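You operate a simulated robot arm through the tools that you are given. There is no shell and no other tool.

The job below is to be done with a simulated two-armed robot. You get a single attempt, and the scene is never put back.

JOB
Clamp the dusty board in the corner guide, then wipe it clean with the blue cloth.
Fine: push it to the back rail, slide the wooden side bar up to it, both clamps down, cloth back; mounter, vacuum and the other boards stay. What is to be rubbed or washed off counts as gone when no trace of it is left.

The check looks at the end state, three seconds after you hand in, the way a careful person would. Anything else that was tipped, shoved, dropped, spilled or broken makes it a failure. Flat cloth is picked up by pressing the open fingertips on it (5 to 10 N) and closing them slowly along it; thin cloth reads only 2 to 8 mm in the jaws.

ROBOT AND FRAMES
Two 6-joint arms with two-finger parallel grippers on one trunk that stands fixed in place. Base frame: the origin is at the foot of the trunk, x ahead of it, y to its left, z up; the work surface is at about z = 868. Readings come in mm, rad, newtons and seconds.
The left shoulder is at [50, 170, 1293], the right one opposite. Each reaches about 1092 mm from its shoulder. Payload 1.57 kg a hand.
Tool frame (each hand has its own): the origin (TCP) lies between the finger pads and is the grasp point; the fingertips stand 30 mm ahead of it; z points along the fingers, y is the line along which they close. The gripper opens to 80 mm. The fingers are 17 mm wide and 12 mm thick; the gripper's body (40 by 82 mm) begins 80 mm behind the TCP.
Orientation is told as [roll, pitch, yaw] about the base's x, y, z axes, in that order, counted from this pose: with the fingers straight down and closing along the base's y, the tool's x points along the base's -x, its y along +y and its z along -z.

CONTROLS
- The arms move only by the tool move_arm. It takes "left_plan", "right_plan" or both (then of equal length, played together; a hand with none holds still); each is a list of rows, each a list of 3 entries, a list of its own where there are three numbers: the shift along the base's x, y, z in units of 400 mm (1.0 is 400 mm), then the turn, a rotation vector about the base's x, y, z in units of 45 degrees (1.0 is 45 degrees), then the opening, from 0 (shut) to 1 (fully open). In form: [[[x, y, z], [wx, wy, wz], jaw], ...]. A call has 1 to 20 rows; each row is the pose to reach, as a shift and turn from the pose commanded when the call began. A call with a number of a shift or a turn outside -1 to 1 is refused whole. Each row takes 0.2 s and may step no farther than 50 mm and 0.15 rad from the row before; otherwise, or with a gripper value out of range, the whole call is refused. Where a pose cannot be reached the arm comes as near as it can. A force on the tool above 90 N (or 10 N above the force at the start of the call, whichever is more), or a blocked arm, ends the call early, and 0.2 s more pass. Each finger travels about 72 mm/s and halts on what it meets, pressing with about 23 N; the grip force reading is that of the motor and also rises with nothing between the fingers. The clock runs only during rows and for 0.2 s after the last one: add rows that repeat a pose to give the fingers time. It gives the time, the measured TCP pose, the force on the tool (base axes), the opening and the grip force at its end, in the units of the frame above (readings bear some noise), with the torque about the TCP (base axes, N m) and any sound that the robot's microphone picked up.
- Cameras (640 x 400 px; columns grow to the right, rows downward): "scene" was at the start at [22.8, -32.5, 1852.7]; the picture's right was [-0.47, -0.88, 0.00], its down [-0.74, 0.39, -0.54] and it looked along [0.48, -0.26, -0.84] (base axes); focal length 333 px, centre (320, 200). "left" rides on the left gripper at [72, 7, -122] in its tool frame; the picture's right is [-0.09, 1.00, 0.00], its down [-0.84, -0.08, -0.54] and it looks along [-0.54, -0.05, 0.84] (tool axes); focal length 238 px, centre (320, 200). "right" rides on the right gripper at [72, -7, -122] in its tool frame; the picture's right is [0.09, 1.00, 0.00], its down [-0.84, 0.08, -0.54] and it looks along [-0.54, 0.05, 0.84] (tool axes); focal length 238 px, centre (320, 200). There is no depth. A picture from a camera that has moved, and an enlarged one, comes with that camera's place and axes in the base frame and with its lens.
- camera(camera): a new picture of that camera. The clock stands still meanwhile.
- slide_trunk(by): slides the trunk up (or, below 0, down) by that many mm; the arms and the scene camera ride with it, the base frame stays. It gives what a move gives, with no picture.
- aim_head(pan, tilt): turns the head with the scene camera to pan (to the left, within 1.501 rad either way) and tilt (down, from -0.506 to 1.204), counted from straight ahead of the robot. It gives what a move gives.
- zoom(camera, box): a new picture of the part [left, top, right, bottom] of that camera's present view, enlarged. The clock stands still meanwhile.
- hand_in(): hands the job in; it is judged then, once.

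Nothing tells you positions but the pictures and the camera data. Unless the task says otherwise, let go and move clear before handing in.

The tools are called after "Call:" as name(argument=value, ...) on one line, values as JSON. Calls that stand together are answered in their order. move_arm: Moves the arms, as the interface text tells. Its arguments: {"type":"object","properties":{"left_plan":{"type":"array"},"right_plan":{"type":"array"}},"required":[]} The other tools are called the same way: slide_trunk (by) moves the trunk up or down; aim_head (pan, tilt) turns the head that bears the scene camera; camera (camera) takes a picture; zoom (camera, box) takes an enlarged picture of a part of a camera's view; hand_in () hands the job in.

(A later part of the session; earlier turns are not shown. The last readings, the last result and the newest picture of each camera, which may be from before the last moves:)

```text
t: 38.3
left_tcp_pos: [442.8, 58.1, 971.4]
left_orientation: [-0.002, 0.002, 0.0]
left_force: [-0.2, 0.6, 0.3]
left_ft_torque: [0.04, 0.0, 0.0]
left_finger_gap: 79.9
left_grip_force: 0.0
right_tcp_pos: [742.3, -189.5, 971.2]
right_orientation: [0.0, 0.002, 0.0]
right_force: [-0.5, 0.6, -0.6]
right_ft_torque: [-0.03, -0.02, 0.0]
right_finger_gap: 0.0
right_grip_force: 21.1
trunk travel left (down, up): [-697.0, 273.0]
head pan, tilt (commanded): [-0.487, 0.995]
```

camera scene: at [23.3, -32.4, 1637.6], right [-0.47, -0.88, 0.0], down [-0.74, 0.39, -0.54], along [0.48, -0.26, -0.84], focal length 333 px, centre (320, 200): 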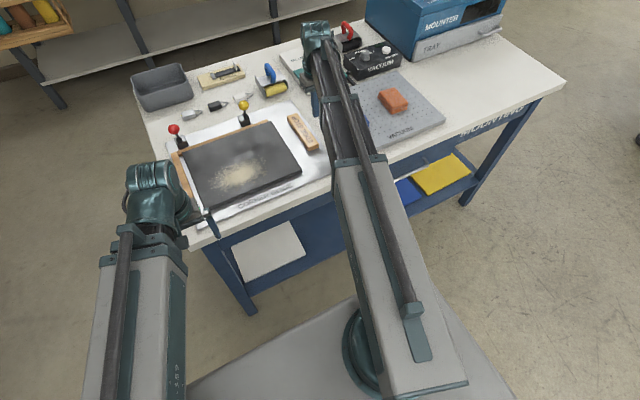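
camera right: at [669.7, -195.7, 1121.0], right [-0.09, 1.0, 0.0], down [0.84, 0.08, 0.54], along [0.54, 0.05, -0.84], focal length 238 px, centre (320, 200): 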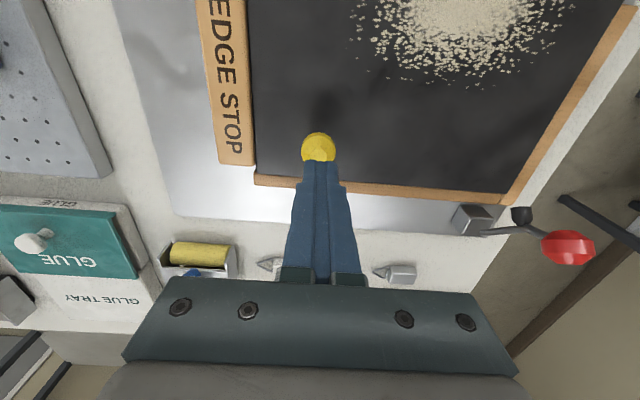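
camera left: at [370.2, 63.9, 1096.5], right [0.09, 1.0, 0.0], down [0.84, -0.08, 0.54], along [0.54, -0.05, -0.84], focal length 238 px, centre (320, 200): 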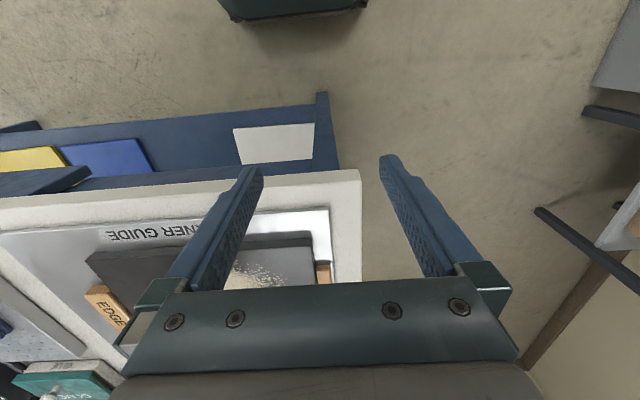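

Call:
slide_trunk(by=-2)

Call:
slide_trunk(by=-2)

Call:
zoom(camera="scene", box=[215, 95, 295, 145])

```text
t: 38.8
left_tcp_pos: [442.4, 58.3, 970.4]
left_orientation: [-0.001, 0.002, 0.0]
left_force: [0.0, -0.1, 0.1]
left_ft_torque: [-0.02, 0.01, -0.02]
left_finger_gap: 80.2
left_grip_force: 0.0
right_tcp_pos: [742.3, -189.5, 969.4]
right_orientation: [-0.001, 0.0, 0.0]
right_force: [-0.2, 0.0, 0.1]
right_ft_torque: [-0.01, 0.0, -0.01]
right_finger_gap: 0.0
right_grip_force: 21.0
trunk travel left (down, up): [-695.0, 275.0]
head pan, tilt (commanded): [-0.487, 0.995]
```

```text
t: 39.3
left_tcp_pos: [441.7, 57.5, 967.5]
left_orientation: [-0.002, 0.0, 0.001]
left_force: [0.1, -0.4, -1.1]
left_ft_torque: [-0.02, 0.02, -0.01]
left_finger_gap: 80.3
left_grip_force: 0.1
right_tcp_pos: [742.4, -189.7, 967.1]
right_orientation: [-0.001, 0.002, 0.0]
right_force: [0.7, -0.3, -0.2]
right_ft_torque: [0.0, 0.01, -0.03]
right_finger_gap: 0.1
right_grip_force: 21.7
trunk travel left (down, up): [-693.0, 277.0]
head pan, tilt (commanded): [-0.487, 0.995]
```

```text
8.00 times, centred on (255, 120) of scene
camera zoom: at [22.8, -32.4, 1636.6], right [-0.47, -0.88, 0.0], down [-0.74, 0.39, -0.54], along [0.48, -0.26, -0.84], focal length 2663 px, centre (840, 840)
```

zoom: 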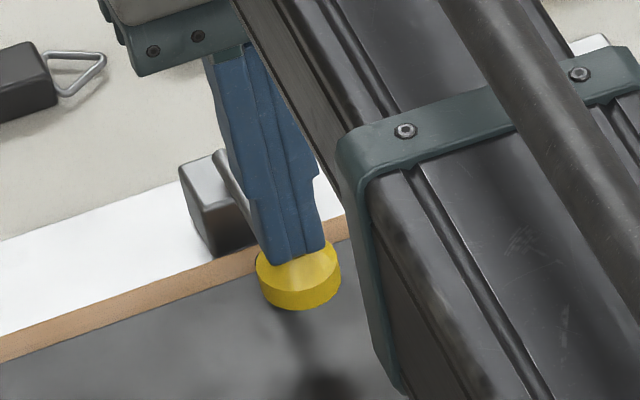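

Call:
slide_trunk(by=-2)

Call:
slide_trunk(by=-2)

Call:
zoom(camera="scene", box=[215, 95, 295, 145])

```text
t: 39.9
left_tcp_pos: [442.4, 57.2, 966.5]
left_orientation: [-0.001, 0.0, -0.001]
left_force: [-0.9, -1.1, -0.3]
left_ft_torque: [0.01, 0.02, 0.0]
left_finger_gap: 79.8
left_grip_force: 0.1
right_tcp_pos: [743.0, -190.2, 964.4]
right_orientation: [0.0, 0.0, 0.0]
right_force: [0.3, -0.3, -0.5]
right_ft_torque: [0.01, 0.01, 0.02]
right_finger_gap: 0.0
right_grip_force: 21.2
trunk travel left (down, up): [-691.0, 279.0]
head pan, tilt (commanded): [-0.487, 0.995]
```

```text
t: 40.4
left_tcp_pos: [440.8, 58.3, 963.9]
left_orientation: [-0.001, 0.001, -0.001]
left_force: [0.4, 0.0, 0.4]
left_ft_torque: [0.0, 0.01, 0.0]
left_finger_gap: 79.8
left_grip_force: 0.0
right_tcp_pos: [743.0, -189.3, 964.8]
right_orientation: [0.0, -0.001, -0.001]
right_force: [5.3, -1.9, 23.2]
right_ft_torque: [0.0, -0.33, 0.01]
right_finger_gap: 0.1
right_grip_force: 21.3
trunk travel left (down, up): [-689.0, 281.0]
head pan, tilt (commanded): [-0.487, 0.995]
```

```text
8.00 times, centred on (255, 120) of scene
camera zoom: at [21.1, -32.0, 1633.1], right [-0.47, -0.88, 0.0], down [-0.74, 0.39, -0.55], along [0.48, -0.26, -0.84], focal length 2663 px, centre (840, 840)
```

zoom: 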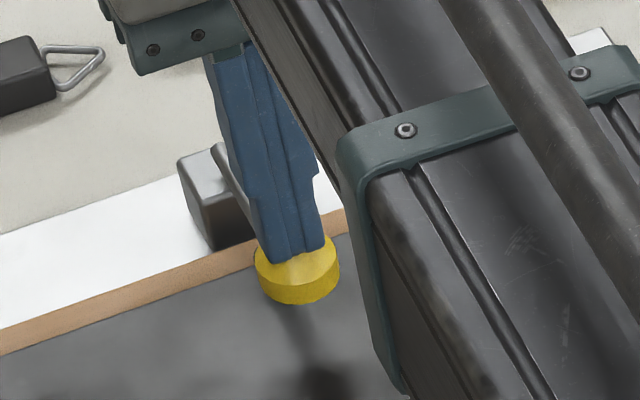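

Solid resistance (23 N) with no travel — the yellow clamp is fully down. I'll raise, park the right hand in front of the bench, and bring the left hand (jaws closed) behind the red knob.

Call:
slide_trunk(by=98)

Call:
move_arm(right_plan=[[[-0.1, -0.07, 0], [0, 0, 0], 0], [[-0.2, -0.14, 0], [0, 0, 0], 0], [[-0.3, -0.21, 0], [0, 0, 0], 0], [[-0.4, -0.28, 0], [0, 0, 0], 0], [[-0.5, -0.35, 0], [0, 0, 0], 0], [[-0.6, -0.42, 0], [0, 0, 0], 0], [[-0.7, -0.5, 0], [0, 0, 0], 0], [[-0.79, -0.57, 0], [0, 0, 0], 0]])

Call:
camera(camera="scene")

Call:
zoom(camera="scene", box=[170, 90, 330, 220])

```text
t: 41.7
left_tcp_pos: [441.9, 58.8, 1061.6]
left_orientation: [-0.004, 0.001, -0.001]
left_force: [0.2, 0.1, 0.0]
left_ft_torque: [0.01, -0.01, 0.03]
left_finger_gap: 80.0
left_grip_force: 0.0
right_tcp_pos: [743.3, -188.9, 1060.8]
right_orientation: [-0.001, 0.001, 0.001]
right_force: [0.1, -0.7, 0.6]
right_ft_torque: [-0.01, -0.04, 0.01]
right_finger_gap: 0.0
right_grip_force: 21.6
trunk travel left (down, up): [-787.0, 183.0]
head pan, tilt (commanded): [-0.487, 0.995]
```

```text
refused: row 7 steps farther than a row can; nothing moved
```

```text
taken
camera scene: at [23.1, -32.4, 1730.6], right [-0.47, -0.88, 0.0], down [-0.74, 0.39, -0.54], along [0.48, -0.26, -0.84], focal length 333 px, centre (320, 200)
```

scene: 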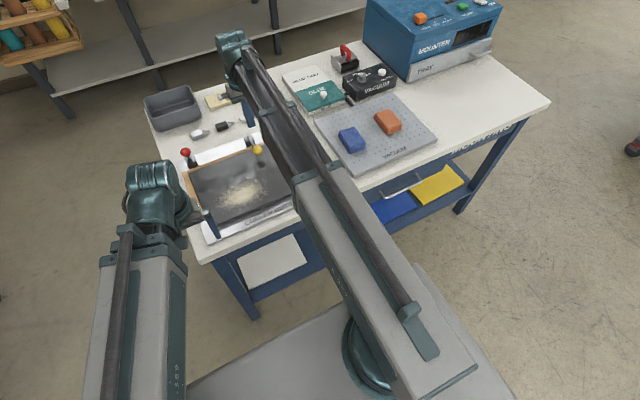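

```text
3.08 times, centred on (250, 155) of scene
camera zoom: at [23.1, -32.4, 1730.6], right [-0.47, -0.88, 0.0], down [-0.74, 0.39, -0.54], along [0.48, -0.26, -0.84], focal length 1024 px, centre (535, 338)
```

zoom: 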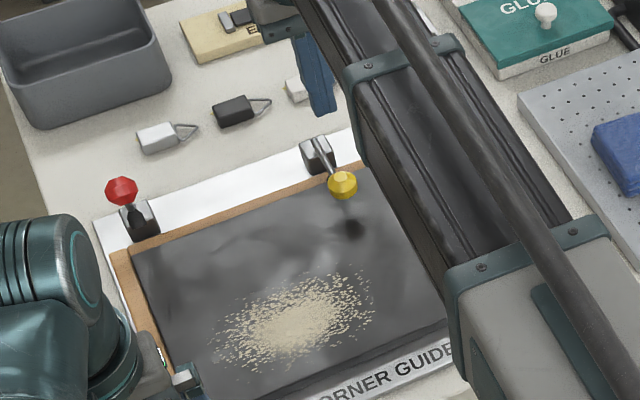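

The yellow clamp stays down. The park move was refused for step size, so I'll redo it with smaller steps.

Call:
move_arm(right_plan=[[[-0.088, -0.063, 0], [0, 0, 0], 0], [[-0.176, -0.127, 0], [0, 0, 0], 0], [[-0.263, -0.19, 0], [0, 0, 0], 0], [[-0.351, -0.253, 0], [0, 0, 0], 0], [[-0.439, -0.317, 0], [0, 0, 0], 0], [[-0.527, -0.38, 0], [0, 0, 0], 0], [[-0.614, -0.443, 0], [0, 0, 0], 0], [[-0.702, -0.507, 0], [0, 0, 0], 0], [[-0.79, -0.57, 0], [0, 0, 0], 0]])

Call:
zoom(camera="scene", box=[170, 90, 330, 220])

Call:
zoom(camera="scene", box=[230, 125, 294, 165])

```text
t: 43.7
left_tcp_pos: [441.1, 56.8, 1060.8]
left_orientation: [-0.003, 0.002, 0.0]
left_force: [0.9, 0.1, -0.5]
left_ft_torque: [0.0, -0.02, 0.01]
left_finger_gap: 80.1
left_grip_force: 0.1
right_tcp_pos: [426.3, -416.7, 1061.4]
right_orientation: [0.001, 0.001, 0.001]
right_force: [-0.7, 0.8, 0.1]
right_ft_torque: [-0.01, 0.0, 0.01]
right_finger_gap: 0.1
right_grip_force: 21.7
trunk travel left (down, up): [-787.0, 183.0]
head pan, tilt (commanded): [-0.487, 0.995]
```

```text
3.08 times, centred on (250, 155) of scene
camera zoom: at [22.3, -32.7, 1730.7], right [-0.47, -0.88, 0.0], down [-0.74, 0.39, -0.54], along [0.48, -0.25, -0.84], focal length 1024 px, centre (535, 338)
```

zoom: 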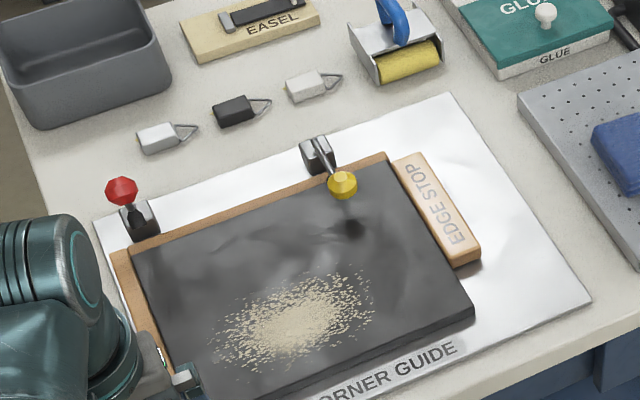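

```text
10.00 times, centred on (262, 145) of scene
camera zoom: at [22.3, -32.7, 1730.7], right [-0.47, -0.88, 0.0], down [-0.74, 0.39, -0.54], along [0.48, -0.25, -0.84], focal length 3328 px, centre (900, 750)
```

zoom: 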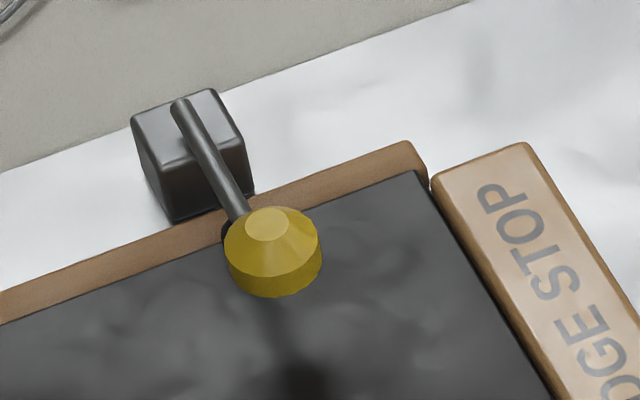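

The yellow clamp is closed over the board. Now the left hand, jaws shut, travels high to just behind the red knob at [789, 13, 981].

Call:
move_arm(left_plan=[[[0.11, -0.0127, 0], [0, 0, 0], 0.5], [[0.22, -0.0253, 0], [0, 0, 0], 0], [[0.33, -0.038, 0], [0, 0, 0], 0], [[0.44, -0.0507, 0], [0, 0, 0], 0], [[0.55, -0.0633, 0], [0, 0, 0], 0], [[0.66, -0.076, 0], [0, 0, 0], 0], [[0.77, -0.0887, 0], [0, 0, 0], 0], [[0.88, -0.1, 0], [0, 0, 0], 0], [[0.99, -0.112, 0], [0, 0, 0], 0]])

Call:
camera(camera="left")

Call:
camera(camera="scene")

```text
t: 45.7
left_tcp_pos: [841.7, 9.8, 1060.4]
left_orientation: [-0.002, 0.004, -0.001]
left_force: [0.3, 0.0, 0.2]
left_ft_torque: [-0.01, -0.02, 0.04]
left_finger_gap: 0.1
left_grip_force: 21.2
left hand out of reach, approached as far as the arm can: row 4
right_tcp_pos: [426.3, -418.4, 1060.7]
right_orientation: [-0.001, 0.0, 0.0]
right_force: [-0.6, -0.5, 0.1]
right_ft_torque: [-0.01, 0.01, -0.03]
right_finger_gap: 0.0
right_grip_force: 21.2
trunk travel left (down, up): [-787.0, 183.0]
head pan, tilt (commanded): [-0.487, 0.995]
```

```text
taken
camera left: at [769.0, 17.2, 1184.0], right [0.09, 1.0, 0.0], down [0.84, -0.08, 0.54], along [0.54, -0.05, -0.84], focal length 238 px, centre (320, 200)
```

left: 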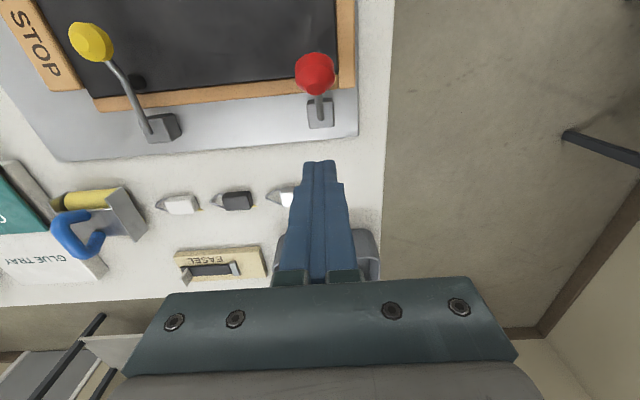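

```text
taken
camera scene: at [23.7, -32.6, 1730.6], right [-0.47, -0.88, 0.0], down [-0.74, 0.39, -0.54], along [0.48, -0.25, -0.84], focal length 333 px, centre (320, 200)
```

scene: 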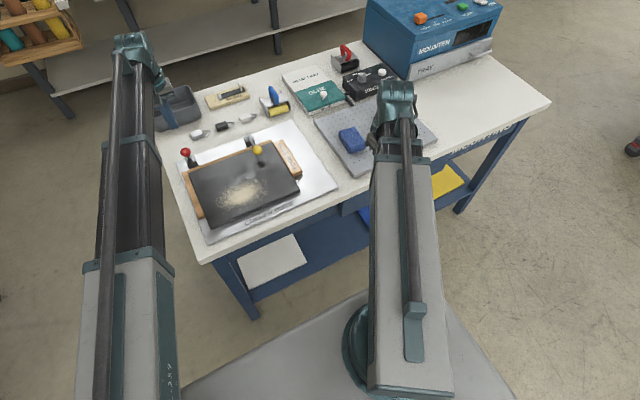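

Red knob confirmed near [787, 12, 981], the closed fingers are behind it at x≈842. Lowering to the same height as for the yellow one.

Call:
slide_trunk(by=-87)

Call:
camera(camera="left")

Call:
camera(camera="right")

```text
t: 46.9
left_tcp_pos: [838.9, 11.4, 974.9]
left_orientation: [0.0, 0.002, 0.001]
left_force: [-0.4, -0.2, -0.5]
left_ft_torque: [-0.01, -0.03, 0.01]
left_finger_gap: 0.1
left_grip_force: 21.3
right_tcp_pos: [425.9, -417.3, 973.9]
right_orientation: [0.001, -0.001, -0.001]
right_force: [0.7, -0.4, -0.3]
right_ft_torque: [-0.01, 0.0, 0.02]
right_finger_gap: 0.3
right_grip_force: 21.1
trunk travel left (down, up): [-700.0, 270.0]
head pan, tilt (commanded): [-0.487, 0.995]
```

```text
taken
camera left: at [767.5, 17.5, 1097.6], right [0.09, 1.0, 0.0], down [0.84, -0.08, 0.54], along [0.54, -0.05, -0.84], focal length 238 px, centre (320, 200)
```

left: 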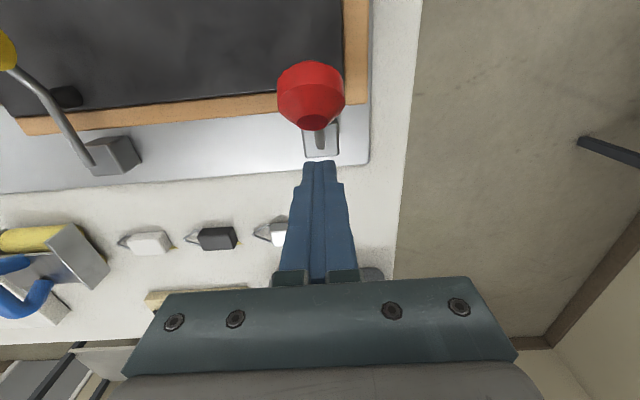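

```text
taken
camera right: at [354.2, -424.0, 1097.1], right [-0.09, 1.0, 0.0], down [0.84, 0.08, 0.54], along [0.54, 0.05, -0.84], focal length 238 px, centre (320, 200)
```

right: 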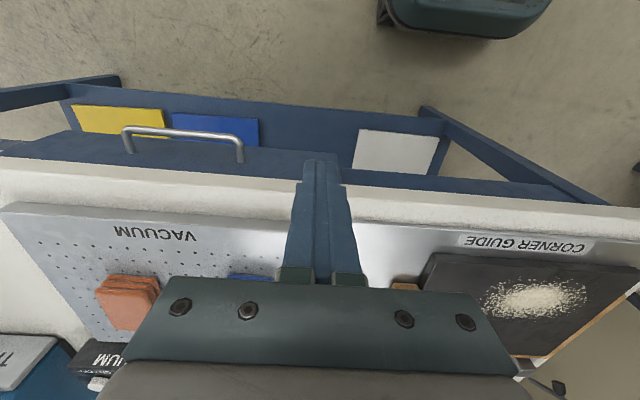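

Fingers are behind the red knob. Pushing it forward exactly as with the yellow one.

Call:
move_arm(left_plan=[[[-0.03, 0, 0], [0, 0, 0], 0], [[-0.055, 0, 0], [0, 0, 0], 0], [[-0.07, 0, 0], [0, 0, 0], 0], [[-0.085, 0, 0], [0, 0, 0], 0], [[-0.1, 0, 0], [0, 0, 0], 0], [[-0.115, 0, 0], [0, 0, 0], 0], [[-0.1275, 0, 0], [0, 0, 0], 0], [[-0.14, 0, 0], [0, 0, 0], 0], [[-0.1525, 0, 0], [0, 0, 0], 0], [[-0.165, 0, 0], [0, 0, 0], 0]])

Call:
camera(camera="left")

Call:
zoom(camera="scene", box=[140, 85, 300, 185])

```text
t: 49.1
left_tcp_pos: [773.1, 11.4, 975.5]
left_orientation: [-0.001, 0.0, 0.001]
left_force: [0.0, 0.8, 0.4]
left_ft_torque: [-0.03, 0.01, 0.0]
left_finger_gap: 0.0
left_grip_force: 21.5
right_tcp_pos: [427.4, -416.5, 973.8]
right_orientation: [0.0, -0.001, 0.002]
right_force: [-0.5, 0.0, -0.6]
right_ft_torque: [0.02, 0.0, -0.02]
right_finger_gap: 0.1
right_grip_force: 21.1
trunk travel left (down, up): [-700.0, 270.0]
head pan, tilt (commanded): [-0.487, 0.995]
```

```text
taken
camera left: at [702.1, 17.7, 1097.5], right [0.09, 1.0, 0.0], down [0.84, -0.08, 0.54], along [0.54, -0.05, -0.84], focal length 238 px, centre (320, 200)
```

left: 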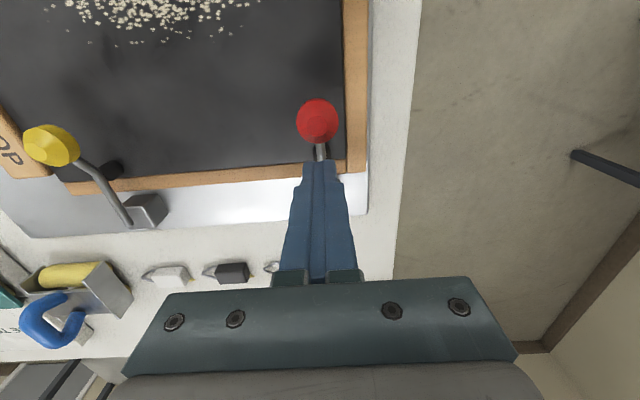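

```text
4.00 times, centred on (220, 135) of scene
camera zoom: at [22.8, -32.4, 1643.7], right [-0.47, -0.88, 0.0], down [-0.74, 0.39, -0.54], along [0.48, -0.26, -0.84], focal length 1331 px, centre (720, 460)
```

zoom: 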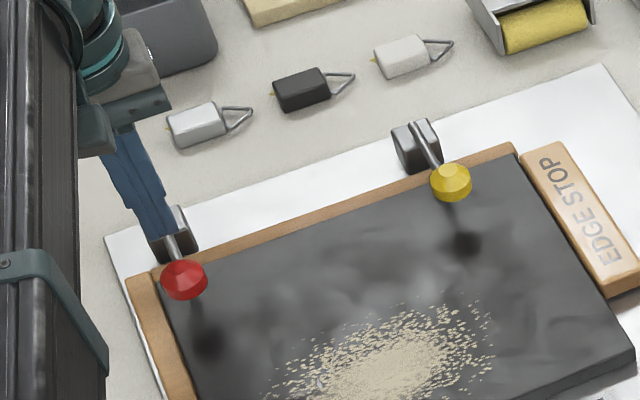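

Both knobs are now swung down. I'll verify the red one by pressing gently on top as well.

Call:
slide_trunk(by=25)

Call:
move_arm(left_plan=[[[-0.04, 0, 0], [0, 0, 0], 0], [[-0.08, 0, 0], [0, 0, 0], 0]])

Call:
slide_trunk(by=-30)

Call:
zoom(camera="scene", box=[140, 85, 300, 185])

```text
t: 49.8
left_tcp_pos: [774.0, 11.0, 997.9]
left_orientation: [-0.002, 0.002, 0.001]
left_force: [0.6, 0.0, 1.2]
left_ft_torque: [-0.01, -0.01, 0.03]
left_finger_gap: 0.1
left_grip_force: 21.4
right_tcp_pos: [427.1, -417.6, 1000.6]
right_orientation: [0.0, 0.001, 0.001]
right_force: [0.3, -0.1, -1.0]
right_ft_torque: [0.01, 0.0, 0.05]
right_finger_gap: 0.0
right_grip_force: 21.5
trunk travel left (down, up): [-725.0, 245.0]
head pan, tilt (commanded): [-0.487, 0.995]
```

```text
t: 50.4
left_tcp_pos: [741.3, 11.7, 998.9]
left_orientation: [-0.002, 0.0, -0.001]
left_force: [0.1, 0.1, 0.4]
left_ft_torque: [-0.04, 0.0, 0.01]
left_finger_gap: 0.1
left_grip_force: 21.7
right_tcp_pos: [426.7, -416.4, 999.8]
right_orientation: [0.0, 0.0, 0.0]
right_force: [-0.1, 0.6, 1.1]
right_ft_torque: [0.01, 0.0, 0.01]
right_finger_gap: 0.1
right_grip_force: 21.6
trunk travel left (down, up): [-725.0, 245.0]
head pan, tilt (commanded): [-0.487, 0.995]
```

```text
t: 51.2
left_tcp_pos: [741.6, 11.5, 970.1]
left_orientation: [-0.002, 0.003, 0.001]
left_force: [0.4, -0.1, 0.1]
left_ft_torque: [0.0, -0.01, -0.01]
left_finger_gap: 0.1
left_grip_force: 21.6
right_tcp_pos: [427.0, -416.5, 970.0]
right_orientation: [0.0, 0.0, 0.001]
right_force: [-0.6, 0.6, 0.2]
right_ft_torque: [-0.02, -0.01, -0.01]
right_finger_gap: 0.0
right_grip_force: 21.1
trunk travel left (down, up): [-695.0, 275.0]
head pan, tilt (commanded): [-0.487, 0.995]
```

```text
4.00 times, centred on (220, 135) of scene
camera zoom: at [22.7, -32.4, 1638.6], right [-0.47, -0.88, 0.0], down [-0.74, 0.39, -0.54], along [0.48, -0.26, -0.84], focal length 1331 px, centre (720, 460)
```

zoom: 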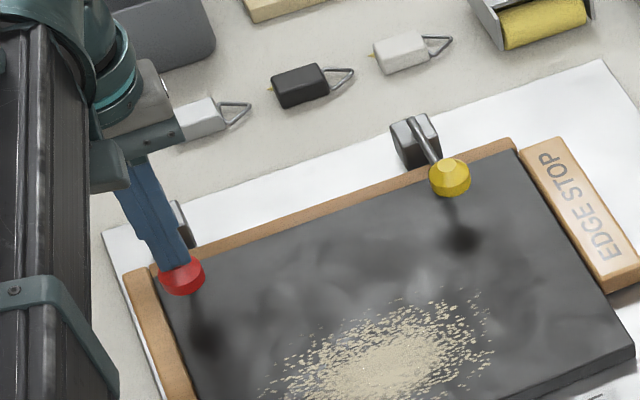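

Call:
slide_trunk(by=-2)

Call:
slide_trunk(by=-2)

Call:
slide_trunk(by=-1.5)

```text
t: 51.7
left_tcp_pos: [743.0, 9.8, 967.4]
left_orientation: [0.0, 0.001, -0.001]
left_force: [-0.7, -0.2, -0.1]
left_ft_torque: [0.01, -0.01, 0.0]
left_finger_gap: 0.1
left_grip_force: 21.5
right_tcp_pos: [425.8, -416.7, 966.5]
right_orientation: [0.001, 0.0, -0.001]
right_force: [0.8, 0.5, 0.0]
right_ft_torque: [0.01, -0.01, 0.03]
right_finger_gap: 0.0
right_grip_force: 21.0
trunk travel left (down, up): [-693.0, 277.0]
head pan, tilt (commanded): [-0.487, 0.995]
```

```text
t: 52.2
left_tcp_pos: [742.4, 11.3, 965.9]
left_orientation: [-0.002, 0.002, -0.001]
left_force: [0.0, -0.4, 1.4]
left_ft_torque: [0.04, 0.03, 0.0]
left_finger_gap: 0.0
left_grip_force: 21.1
right_tcp_pos: [426.8, -417.3, 965.3]
right_orientation: [-0.001, 0.0, 0.001]
right_force: [0.2, -0.2, 0.1]
right_ft_torque: [0.01, 0.01, 0.0]
right_finger_gap: 0.1
right_grip_force: 21.1
trunk travel left (down, up): [-691.0, 279.0]
head pan, tilt (commanded): [-0.487, 0.995]
```

```text
t: 52.7
left_tcp_pos: [741.7, 11.5, 965.2]
left_orientation: [-0.002, -0.002, 0.001]
left_force: [3.9, -0.2, 15.7]
left_ft_torque: [0.0, -0.24, 0.0]
left_finger_gap: 0.0
left_grip_force: 21.5
right_tcp_pos: [425.9, -417.5, 964.0]
right_orientation: [0.0, 0.0, 0.0]
right_force: [0.0, 0.0, -0.5]
right_ft_torque: [0.0, -0.02, 0.03]
right_finger_gap: 0.0
right_grip_force: 21.5
trunk travel left (down, up): [-689.0, 281.0]
head pan, tilt (commanded): [-0.487, 0.995]
```

The red clamp is also solid (15.7 N with no give). Both clamps are down. Now raise, park the left hand, and bring the right hand with open jaws over toward the blue cloth.

Call:
slide_trunk(by=110)

Call:
move_arm(left_plan=[[[-0.1, 0.015, 0], [0, 0, 0], 0], [[-0.2, 0.03, 0], [0, 0, 0], 0], [[-0.3, 0.045, 0], [0, 0, 0], 0], [[-0.4, 0.06, 0], [0, 0, 0], 0], [[-0.5, 0.075, 0], [0, 0, 0], 0], [[-0.6, 0.09, 0], [0, 0, 0], 0], [[-0.7, 0.105, 0], [0, 0, 0], 0], [[-0.745, 0.115, 0], [0, 0, 0], 0]], right_plan=[[[0.055, -0.025, 0], [0, 0, 0], 0.3], [[0.11, -0.05, 0], [0, 0, 0], 0.6], [[0.165, -0.075, 0], [0, 0, 0], 1], [[0.22, -0.1, 0], [0, 0, 0], 1], [[0.275, -0.125, 0], [0, 0, 0], 1], [[0.33, -0.15, 0], [0, 0, 0], 1], [[0.385, -0.175, 0], [0, 0, 0], 1], [[0.44, -0.195, 0], [0, 0, 0], 1]])

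Call:
camera(camera="right")

Call:
camera(camera="scene")

```text
t: 54.1
left_tcp_pos: [742.6, 10.9, 1074.4]
left_orientation: [-0.002, 0.002, -0.001]
left_force: [-0.8, 0.6, -0.9]
left_ft_torque: [-0.02, -0.02, -0.02]
left_finger_gap: 0.1
left_grip_force: 21.6
right_tcp_pos: [425.2, -418.2, 1073.6]
right_orientation: [-0.001, 0.0, 0.0]
right_force: [-0.5, 0.3, 0.0]
right_ft_torque: [-0.02, 0.02, 0.01]
right_finger_gap: 0.0
right_grip_force: 21.6
trunk travel left (down, up): [-799.0, 171.0]
head pan, tilt (commanded): [-0.487, 0.995]
```

```text
t: 55.9
left_tcp_pos: [442.6, 58.7, 1073.0]
left_orientation: [-0.002, 0.002, -0.001]
left_force: [1.0, -0.3, -0.2]
left_ft_torque: [-0.04, 0.01, -0.02]
left_finger_gap: 0.0
left_grip_force: 21.7
right_tcp_pos: [604.7, -496.1, 1074.1]
right_orientation: [-0.001, 0.0, 0.001]
right_force: [-0.2, -0.1, 0.1]
right_ft_torque: [-0.01, 0.01, 0.04]
right_finger_gap: 79.9
right_grip_force: 0.1
trunk travel left (down, up): [-799.0, 171.0]
head pan, tilt (commanded): [-0.487, 0.995]
```

```text
taken
camera right: at [532.1, -503.6, 1196.3], right [-0.09, 1.0, 0.0], down [0.84, 0.08, 0.54], along [0.54, 0.05, -0.84], focal length 238 px, centre (320, 200)
```

right: 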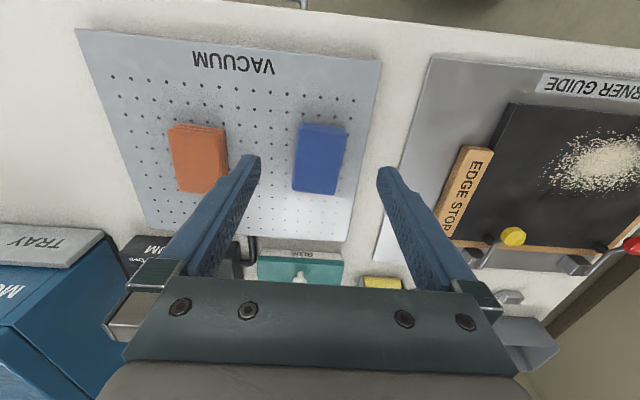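

```text
taken
camera scene: at [23.2, -32.6, 1743.1], right [-0.47, -0.88, 0.0], down [-0.74, 0.39, -0.54], along [0.48, -0.25, -0.84], focal length 333 px, centre (320, 200)
```

scene: 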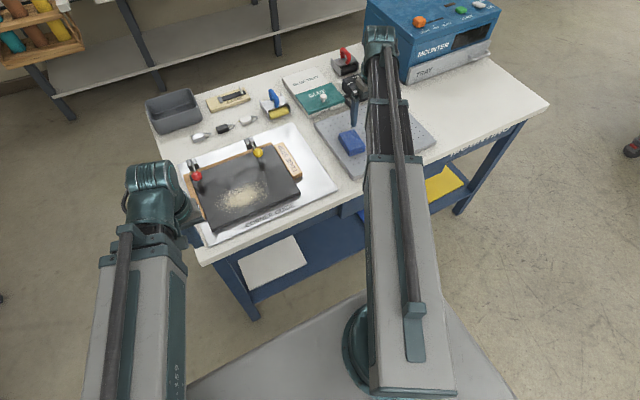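

Call:
zoom(camera="right", box=[260, 100, 380, 210])

Call:
zoom(camera="scene", box=[320, 110, 400, 170])

Call:
zoom(camera="scene", box=[170, 130, 340, 250])

```text
3.64 times, centred on (320, 155) of right
camera zoom: at [532.1, -503.6, 1196.3], right [-0.09, 1.0, 0.0], down [0.84, 0.08, 0.54], along [0.54, 0.05, -0.84], focal length 867 px, centre (320, 364)
```

zoom: 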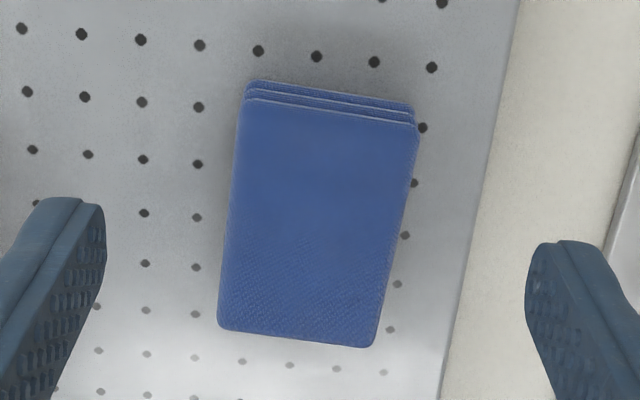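

```text
6.67 times, centred on (360, 140) of scene
camera zoom: at [23.2, -32.6, 1743.1], right [-0.47, -0.88, 0.0], down [-0.74, 0.39, -0.54], along [0.48, -0.25, -0.84], focal length 2219 px, centre (53, 600)
```

zoom: 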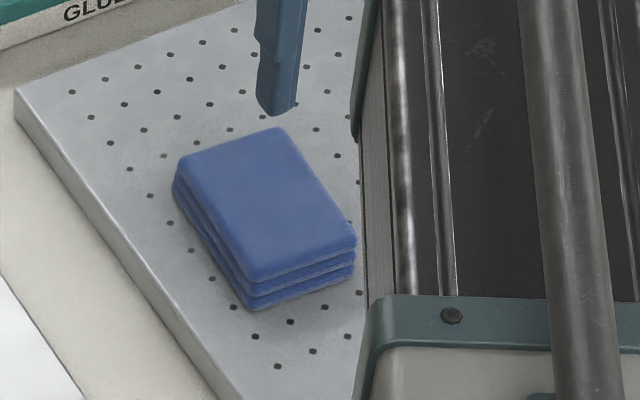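

```text
3.33 times, centred on (255, 190) of scene
camera zoom: at [23.2, -32.6, 1743.1], right [-0.47, -0.88, 0.0], down [-0.74, 0.39, -0.54], along [0.48, -0.25, -0.84], focal length 1109 px, centre (537, 233)
```

zoom: 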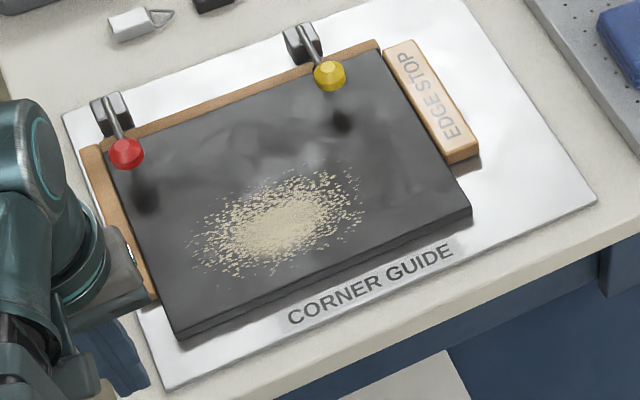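

The blue cloth is a three-layer folded pad about x 618–706, y −525…−464, top z≈908, rotated about −0.055 rad. I'll place the right hand over its centre with matching yaw and lower partway to check.

Call:
move_arm(right_plan=[[[0.07, 0.002, 0], [0, 0, -0.035], 1], [[0.143, 0.005, 0], [0, 0, -0.07], 1]])

Call:
slide_trunk(by=-100)

Call:
camera(camera="right")

Call:
zoom(camera="scene", box=[320, 70, 420, 170])

```text
t: 56.5
left_tcp_pos: [442.3, 58.2, 1074.1]
left_orientation: [-0.003, 0.001, 0.0]
left_force: [-0.3, 0.1, -0.2]
left_ft_torque: [0.01, -0.03, -0.01]
left_finger_gap: 0.0
left_grip_force: 21.2
right_tcp_pos: [661.6, -494.2, 1074.1]
right_orientation: [-0.001, -0.001, -0.057]
right_force: [0.0, -0.5, 0.1]
right_ft_torque: [-0.01, 0.0, -0.01]
right_finger_gap: 80.2
right_grip_force: 0.1
trunk travel left (down, up): [-799.0, 171.0]
head pan, tilt (commanded): [-0.487, 0.995]
```

```text
t: 57.9
left_tcp_pos: [443.2, 57.9, 973.6]
left_orientation: [-0.002, 0.003, 0.002]
left_force: [0.3, 0.1, -0.4]
left_ft_torque: [-0.03, 0.01, -0.01]
left_finger_gap: 0.3
left_grip_force: 21.9
right_tcp_pos: [660.9, -494.2, 973.2]
right_orientation: [-0.001, 0.001, -0.056]
right_force: [-0.3, 0.7, 0.6]
right_ft_torque: [0.0, -0.05, 0.02]
right_finger_gap: 79.8
right_grip_force: 0.1
trunk travel left (down, up): [-699.0, 271.0]
head pan, tilt (commanded): [-0.487, 0.995]
```

```text
taken
camera right: at [587.9, -496.5, 1096.6], right [-0.04, 1.0, 0.0], down [0.84, 0.03, 0.54], along [0.54, 0.02, -0.84], focal length 238 px, centre (320, 200)
```

right: 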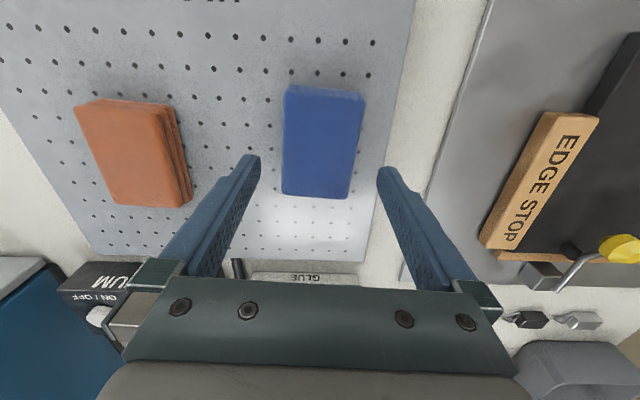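

```text
4.00 times, centred on (370, 120) of scene
camera zoom: at [22.7, -32.4, 1643.2], right [-0.47, -0.88, 0.0], down [-0.74, 0.39, -0.54], along [0.48, -0.26, -0.84], focal length 1331 px, centre (120, 520)
```

zoom: 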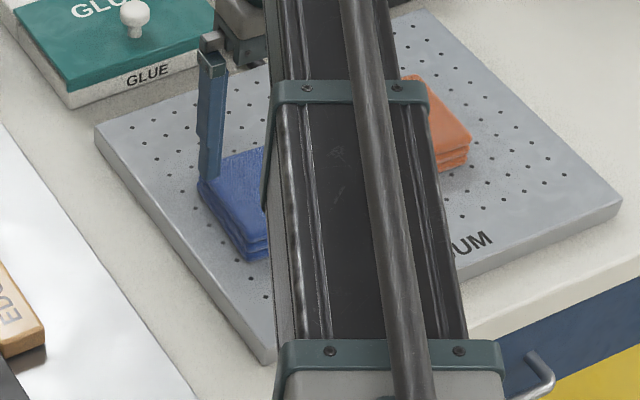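

The refined estimate puts the cloth's top near z≈902 and its bottom near z≈880. Lowering so the fingertips straddle it, in two steps with force checks.

Call:
slide_trunk(by=-45)

Call:
slide_trunk(by=-10)

Call:
camera(camera="right")

```text
t: 58.8
left_tcp_pos: [442.2, 58.0, 928.6]
left_orientation: [-0.003, 0.002, 0.0]
left_force: [0.4, 0.3, -0.2]
left_ft_torque: [0.0, -0.01, 0.01]
left_finger_gap: 0.0
left_grip_force: 20.5
right_tcp_pos: [660.6, -493.9, 928.8]
right_orientation: [0.001, 0.0, -0.056]
right_force: [-0.7, 0.3, 0.7]
right_ft_torque: [-0.03, 0.01, 0.0]
right_finger_gap: 79.8
right_grip_force: 0.0
trunk travel left (down, up): [-654.0, 316.0]
head pan, tilt (commanded): [-0.487, 0.995]
```

```text
t: 59.3
left_tcp_pos: [441.4, 58.0, 918.6]
left_orientation: [-0.001, 0.0, 0.001]
left_force: [-0.5, -0.2, 0.1]
left_ft_torque: [0.0, -0.03, -0.01]
left_finger_gap: 0.1
left_grip_force: 21.2
right_tcp_pos: [660.8, -493.5, 919.5]
right_orientation: [0.001, 0.0, -0.055]
right_force: [0.1, 0.1, 0.3]
right_ft_torque: [0.0, -0.01, -0.02]
right_finger_gap: 79.9
right_grip_force: 0.0
trunk travel left (down, up): [-644.0, 326.0]
head pan, tilt (commanded): [-0.487, 0.995]
```

```text
taken
camera right: at [587.9, -496.5, 1041.5], right [-0.04, 1.0, 0.0], down [0.84, 0.03, 0.54], along [0.54, 0.02, -0.84], focal length 238 px, centre (320, 200)
```

right: 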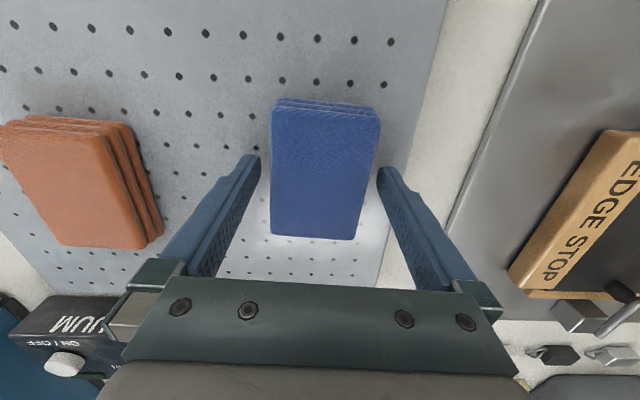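

The cloth is centred between the fingers, tips around z≈889. Closing slowly on it.

Call:
move_arm(right_plan=[[[0, 0, 0], [0, 0, 0], 0.95], [[0, 0, 0], [0, 0, 0], 0.9], [[0, 0, 0], [0, 0, 0], 0.86], [[0, 0, 0], [0, 0, 0], 0.82], [[0, 0, 0], [0, 0, 0], 0.79], [[0, 0, 0], [0, 0, 0], 0.76], [[0, 0, 0], [0, 0, 0], 0.73], [[0, 0, 0], [0, 0, 0], 0.7]])

Call:
camera(camera="right")

```text
t: 61.1
left_tcp_pos: [441.8, 58.3, 918.6]
left_orientation: [-0.001, 0.002, 0.0]
left_force: [-0.3, 0.1, -0.8]
left_ft_torque: [0.01, -0.02, 0.01]
left_finger_gap: 0.1
left_grip_force: 21.9
right_tcp_pos: [660.7, -493.4, 918.9]
right_orientation: [-0.001, 0.001, -0.055]
right_force: [0.0, -0.4, -0.3]
right_ft_torque: [-0.01, -0.02, 0.04]
right_finger_gap: 61.3
right_grip_force: 22.9
trunk travel left (down, up): [-644.0, 326.0]
head pan, tilt (commanded): [-0.487, 0.995]
```

```text
taken
camera right: at [588.0, -496.6, 1041.4], right [-0.04, 1.0, 0.0], down [0.84, 0.03, 0.54], along [0.54, 0.02, -0.84], focal length 238 px, centre (320, 200)
```

right: 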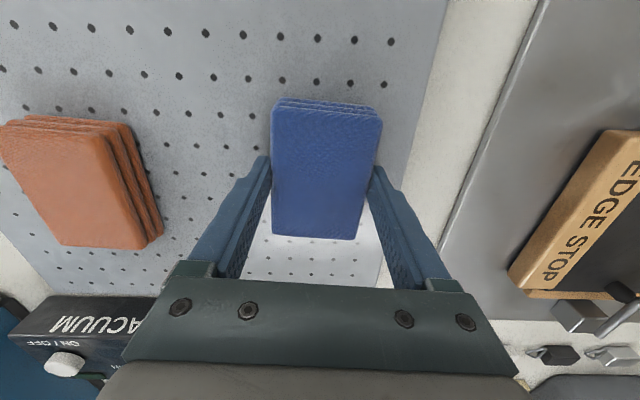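

Grip is firm: 61 mm gap at 23 N. Lifting the cloth.

Call:
move_arm(right_plan=[[[0, 0, 0], [0, 0, 0], 0.6], [[0, 0, 0], [0, 0, 0], 0.6]])

Call:
slide_trunk(by=20)

Call:
slide_trunk(by=70)

Call:
camera(camera="right")

Call:
camera(camera="scene")

```text
t: 61.7
left_tcp_pos: [441.0, 57.9, 919.4]
left_orientation: [-0.003, 0.002, -0.001]
left_force: [0.8, 0.5, 0.0]
left_ft_torque: [0.05, -0.02, 0.02]
left_finger_gap: 0.0
left_grip_force: 21.5
right_tcp_pos: [659.9, -494.2, 919.4]
right_orientation: [-0.001, 0.0, -0.055]
right_force: [0.5, 0.0, -0.3]
right_ft_torque: [-0.01, 0.01, 0.02]
right_finger_gap: 61.0
right_grip_force: 23.1
trunk travel left (down, up): [-644.0, 326.0]
head pan, tilt (commanded): [-0.487, 0.995]
```

```text
t: 62.4
left_tcp_pos: [442.2, 57.7, 940.6]
left_orientation: [-0.001, 0.001, 0.001]
left_force: [-0.9, 0.0, 0.1]
left_ft_torque: [-0.03, 0.0, -0.01]
left_finger_gap: 0.1
left_grip_force: 21.8
right_tcp_pos: [660.7, -494.7, 939.0]
right_orientation: [0.0, 0.0, -0.055]
right_force: [1.0, -0.2, 2.3]
right_ft_torque: [0.1, 0.02, -0.02]
right_finger_gap: 61.8
right_grip_force: 10.6
trunk travel left (down, up): [-664.0, 306.0]
head pan, tilt (commanded): [-0.487, 0.995]
```

```text
t: 63.5
left_tcp_pos: [441.5, 57.6, 1008.6]
left_orientation: [0.0, 0.002, -0.001]
left_force: [-0.4, 0.0, 1.1]
left_ft_torque: [0.01, -0.02, 0.0]
left_finger_gap: 0.0
left_grip_force: 21.5
right_tcp_pos: [659.8, -492.9, 1008.4]
right_orientation: [0.001, 0.002, -0.057]
right_force: [-0.1, 0.0, 0.1]
right_ft_torque: [0.05, -0.01, 0.01]
right_finger_gap: 60.9
right_grip_force: 23.2
trunk travel left (down, up): [-734.0, 236.0]
head pan, tilt (commanded): [-0.487, 0.995]
```

```text
taken
camera right: at [588.2, -496.6, 1131.3], right [-0.04, 1.0, 0.0], down [0.84, 0.03, 0.54], along [0.54, 0.02, -0.84], focal length 238 px, centre (320, 200)
```

right: 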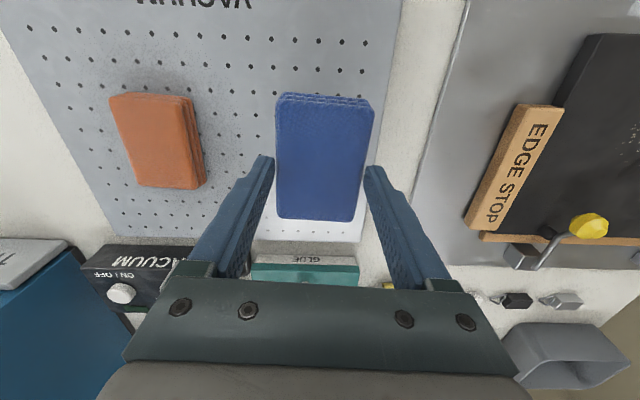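

```text
taken
camera scene: at [23.1, -32.5, 1678.1], right [-0.47, -0.88, 0.0], down [-0.74, 0.39, -0.54], along [0.48, -0.25, -0.84], focal length 333 px, centre (320, 200)
```

scene: 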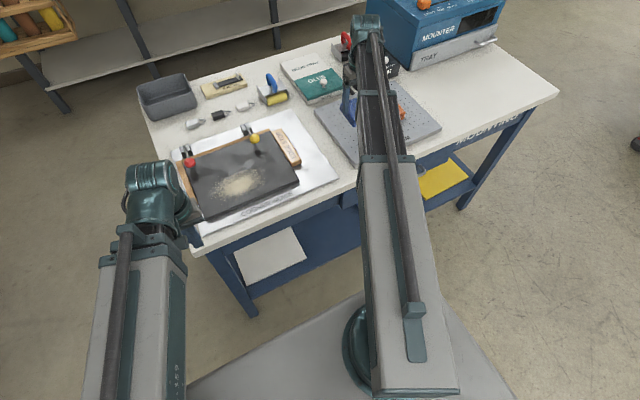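

The cloth is up, but it looks slightly lower relative to the fingers than before. I'll look closely.

Call:
zoom(camera="right", box=[230, 70, 410, 240])

Call:
zoom(camera="scene", box=[310, 60, 400, 140])

```text
2.35 times, centred on (320, 155) of right
camera zoom: at [588.2, -496.6, 1131.3], right [-0.04, 1.0, 0.0], down [0.84, 0.03, 0.54], along [0.54, 0.02, -0.84], focal length 561 px, centre (320, 306)
```

zoom: 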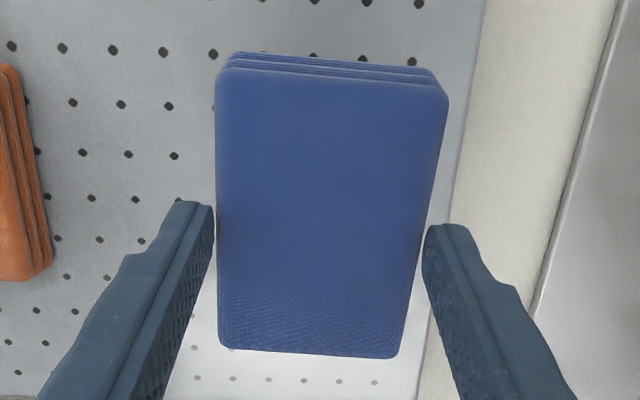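

```text
5.00 times, centred on (355, 100) of scene
camera zoom: at [23.1, -32.5, 1678.1], right [-0.47, -0.88, 0.0], down [-0.74, 0.39, -0.54], along [0.48, -0.25, -0.84], focal length 1664 px, centre (145, 700)
```

zoom: 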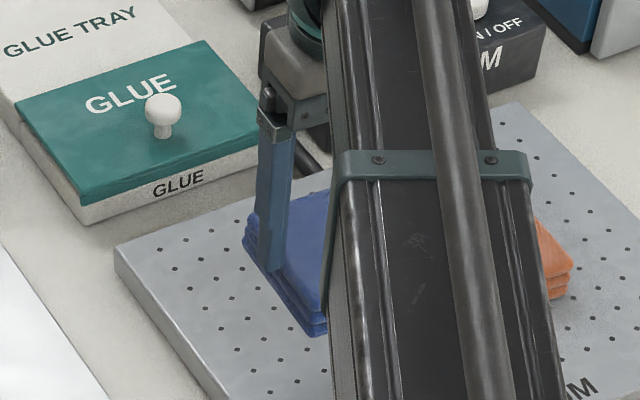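

The fingers now hold only the top few millimetres, so the cloth slipped a bit during the lift. I'll set it back down in place and regrasp deeper.

Call:
slide_trunk(by=-72)

Call:
slide_trunk(by=-4)

Call:
camera(camera="right")

```text
t: 64.6
left_tcp_pos: [441.5, 58.3, 937.8]
left_orientation: [-0.002, 0.0, -0.001]
left_force: [-0.1, 0.1, -0.2]
left_ft_torque: [-0.04, 0.0, 0.0]
left_finger_gap: 0.1
left_grip_force: 21.3
right_tcp_pos: [659.9, -493.8, 937.4]
right_orientation: [0.0, -0.001, -0.056]
right_force: [5.6, -3.5, 19.3]
right_ft_torque: [-0.28, -0.33, 0.05]
right_finger_gap: 61.3
right_grip_force: 23.3
trunk travel left (down, up): [-662.0, 308.0]
head pan, tilt (commanded): [-0.487, 0.995]
```

```text
t: 65.1
left_tcp_pos: [441.0, 59.5, 933.1]
left_orientation: [-0.001, -0.001, -0.001]
left_force: [0.1, 0.7, -1.4]
left_ft_torque: [-0.01, 0.02, -0.02]
left_finger_gap: 0.0
left_grip_force: 21.6
right_tcp_pos: [660.1, -493.0, 934.5]
right_orientation: [-0.003, 0.0, -0.056]
right_force: [4.4, -3.5, 27.9]
right_ft_torque: [-0.17, -0.11, -0.07]
right_finger_gap: 61.2
right_grip_force: 22.7
trunk travel left (down, up): [-658.0, 312.0]
head pan, tilt (commanded): [-0.487, 0.995]
```

```text
taken
camera right: at [586.5, -495.7, 1056.9], right [-0.04, 1.0, 0.0], down [0.84, 0.03, 0.54], along [0.54, 0.02, -0.84], focal length 238 px, centre (320, 200)
```

right: 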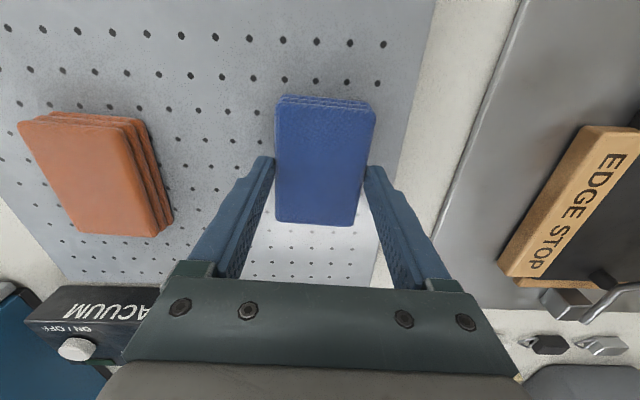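

The cloth is back in contact with the plate. Opening the jaws, then lowering further to find the plate and regrasp deeper.

Call:
move_arm(right_plan=[[[0, 0, 0], [0, 0, 0], 0.8], [[0, 0, 0], [0, 0, 0], 0.9], [[0, 0, 0], [0, 0, 0], 1], [[0, 0, 0], [0, 0, 0], 1]])

Call:
camera(camera="right")

Call:
zoom(camera="scene", box=[310, 50, 400, 140])

```text
t: 66.1
left_tcp_pos: [443.3, 57.4, 932.3]
left_orientation: [-0.003, 0.002, 0.0]
left_force: [0.1, 0.1, 0.2]
left_ft_torque: [-0.02, 0.01, 0.01]
left_finger_gap: 0.0
left_grip_force: 21.2
right_tcp_pos: [660.9, -495.4, 932.7]
right_orientation: [0.0, -0.001, -0.055]
right_force: [-0.5, -0.1, 0.7]
right_ft_torque: [-0.01, 0.0, 0.01]
right_finger_gap: 79.8
right_grip_force: 0.1
trunk travel left (down, up): [-658.0, 312.0]
head pan, tilt (commanded): [-0.487, 0.995]
```

```text
taken
camera right: at [588.0, -496.5, 1055.5], right [-0.04, 1.0, 0.0], down [0.84, 0.03, 0.54], along [0.54, 0.02, -0.84], focal length 238 px, centre (320, 200)
```

right: 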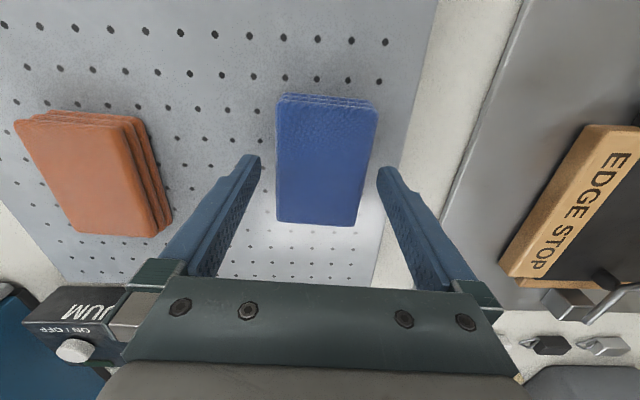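

```text
4.44 times, centred on (355, 95) of scene
camera zoom: at [22.8, -32.4, 1602.1], right [-0.47, -0.88, 0.0], down [-0.74, 0.39, -0.54], along [0.48, -0.26, -0.84], focal length 1479 px, centre (164, 667)
```

zoom: 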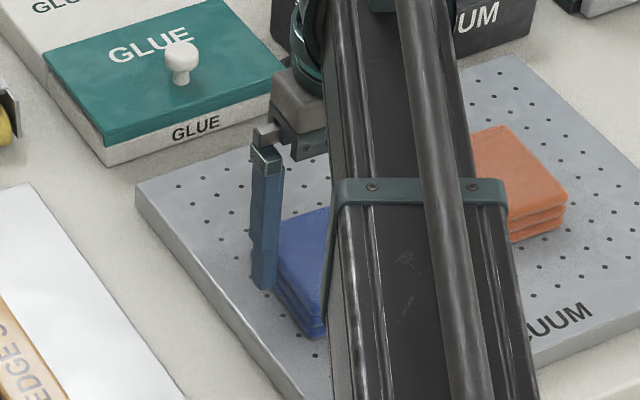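

Now lowering in steps to find the plate with the fingertips.

Call:
slide_trunk(by=-15)

Call:
slide_trunk(by=-3)

Call:
slide_trunk(by=-2)

```text
t: 66.7
left_tcp_pos: [442.2, 57.8, 918.4]
left_orientation: [-0.002, 0.003, 0.0]
left_force: [-0.4, -0.5, 0.5]
left_ft_torque: [0.03, -0.03, 0.0]
left_finger_gap: 0.0
left_grip_force: 21.0
right_tcp_pos: [660.6, -494.4, 919.2]
right_orientation: [0.0, 0.0, -0.055]
right_force: [0.4, -1.0, 0.1]
right_ft_torque: [0.02, 0.0, -0.01]
right_finger_gap: 79.7
right_grip_force: 0.1
trunk travel left (down, up): [-643.0, 327.0]
head pan, tilt (commanded): [-0.487, 0.995]
```

```text
t: 67.3
left_tcp_pos: [443.0, 57.9, 914.9]
left_orientation: [-0.002, 0.003, 0.0]
left_force: [-0.2, 0.6, -0.3]
left_ft_torque: [0.03, -0.01, 0.0]
left_finger_gap: 0.1
left_grip_force: 21.5
right_tcp_pos: [659.3, -493.4, 915.1]
right_orientation: [0.0, -0.001, -0.055]
right_force: [0.3, -0.7, -0.5]
right_ft_torque: [0.01, 0.02, -0.01]
right_finger_gap: 79.8
right_grip_force: 0.1
trunk travel left (down, up): [-640.0, 330.0]
head pan, tilt (commanded): [-0.487, 0.995]
```

```text
t: 67.8
left_tcp_pos: [441.7, 59.3, 913.0]
left_orientation: [-0.001, 0.001, -0.001]
left_force: [1.4, 0.2, 0.4]
left_ft_torque: [0.0, 0.01, -0.04]
left_finger_gap: 0.0
left_grip_force: 21.4
right_tcp_pos: [660.0, -493.2, 912.4]
right_orientation: [-0.001, 0.001, -0.056]
right_force: [0.6, -0.6, 0.4]
right_ft_torque: [0.02, 0.01, 0.01]
right_finger_gap: 80.0
right_grip_force: 0.1
trunk travel left (down, up): [-638.0, 332.0]
head pan, tilt (commanded): [-0.487, 0.995]
```

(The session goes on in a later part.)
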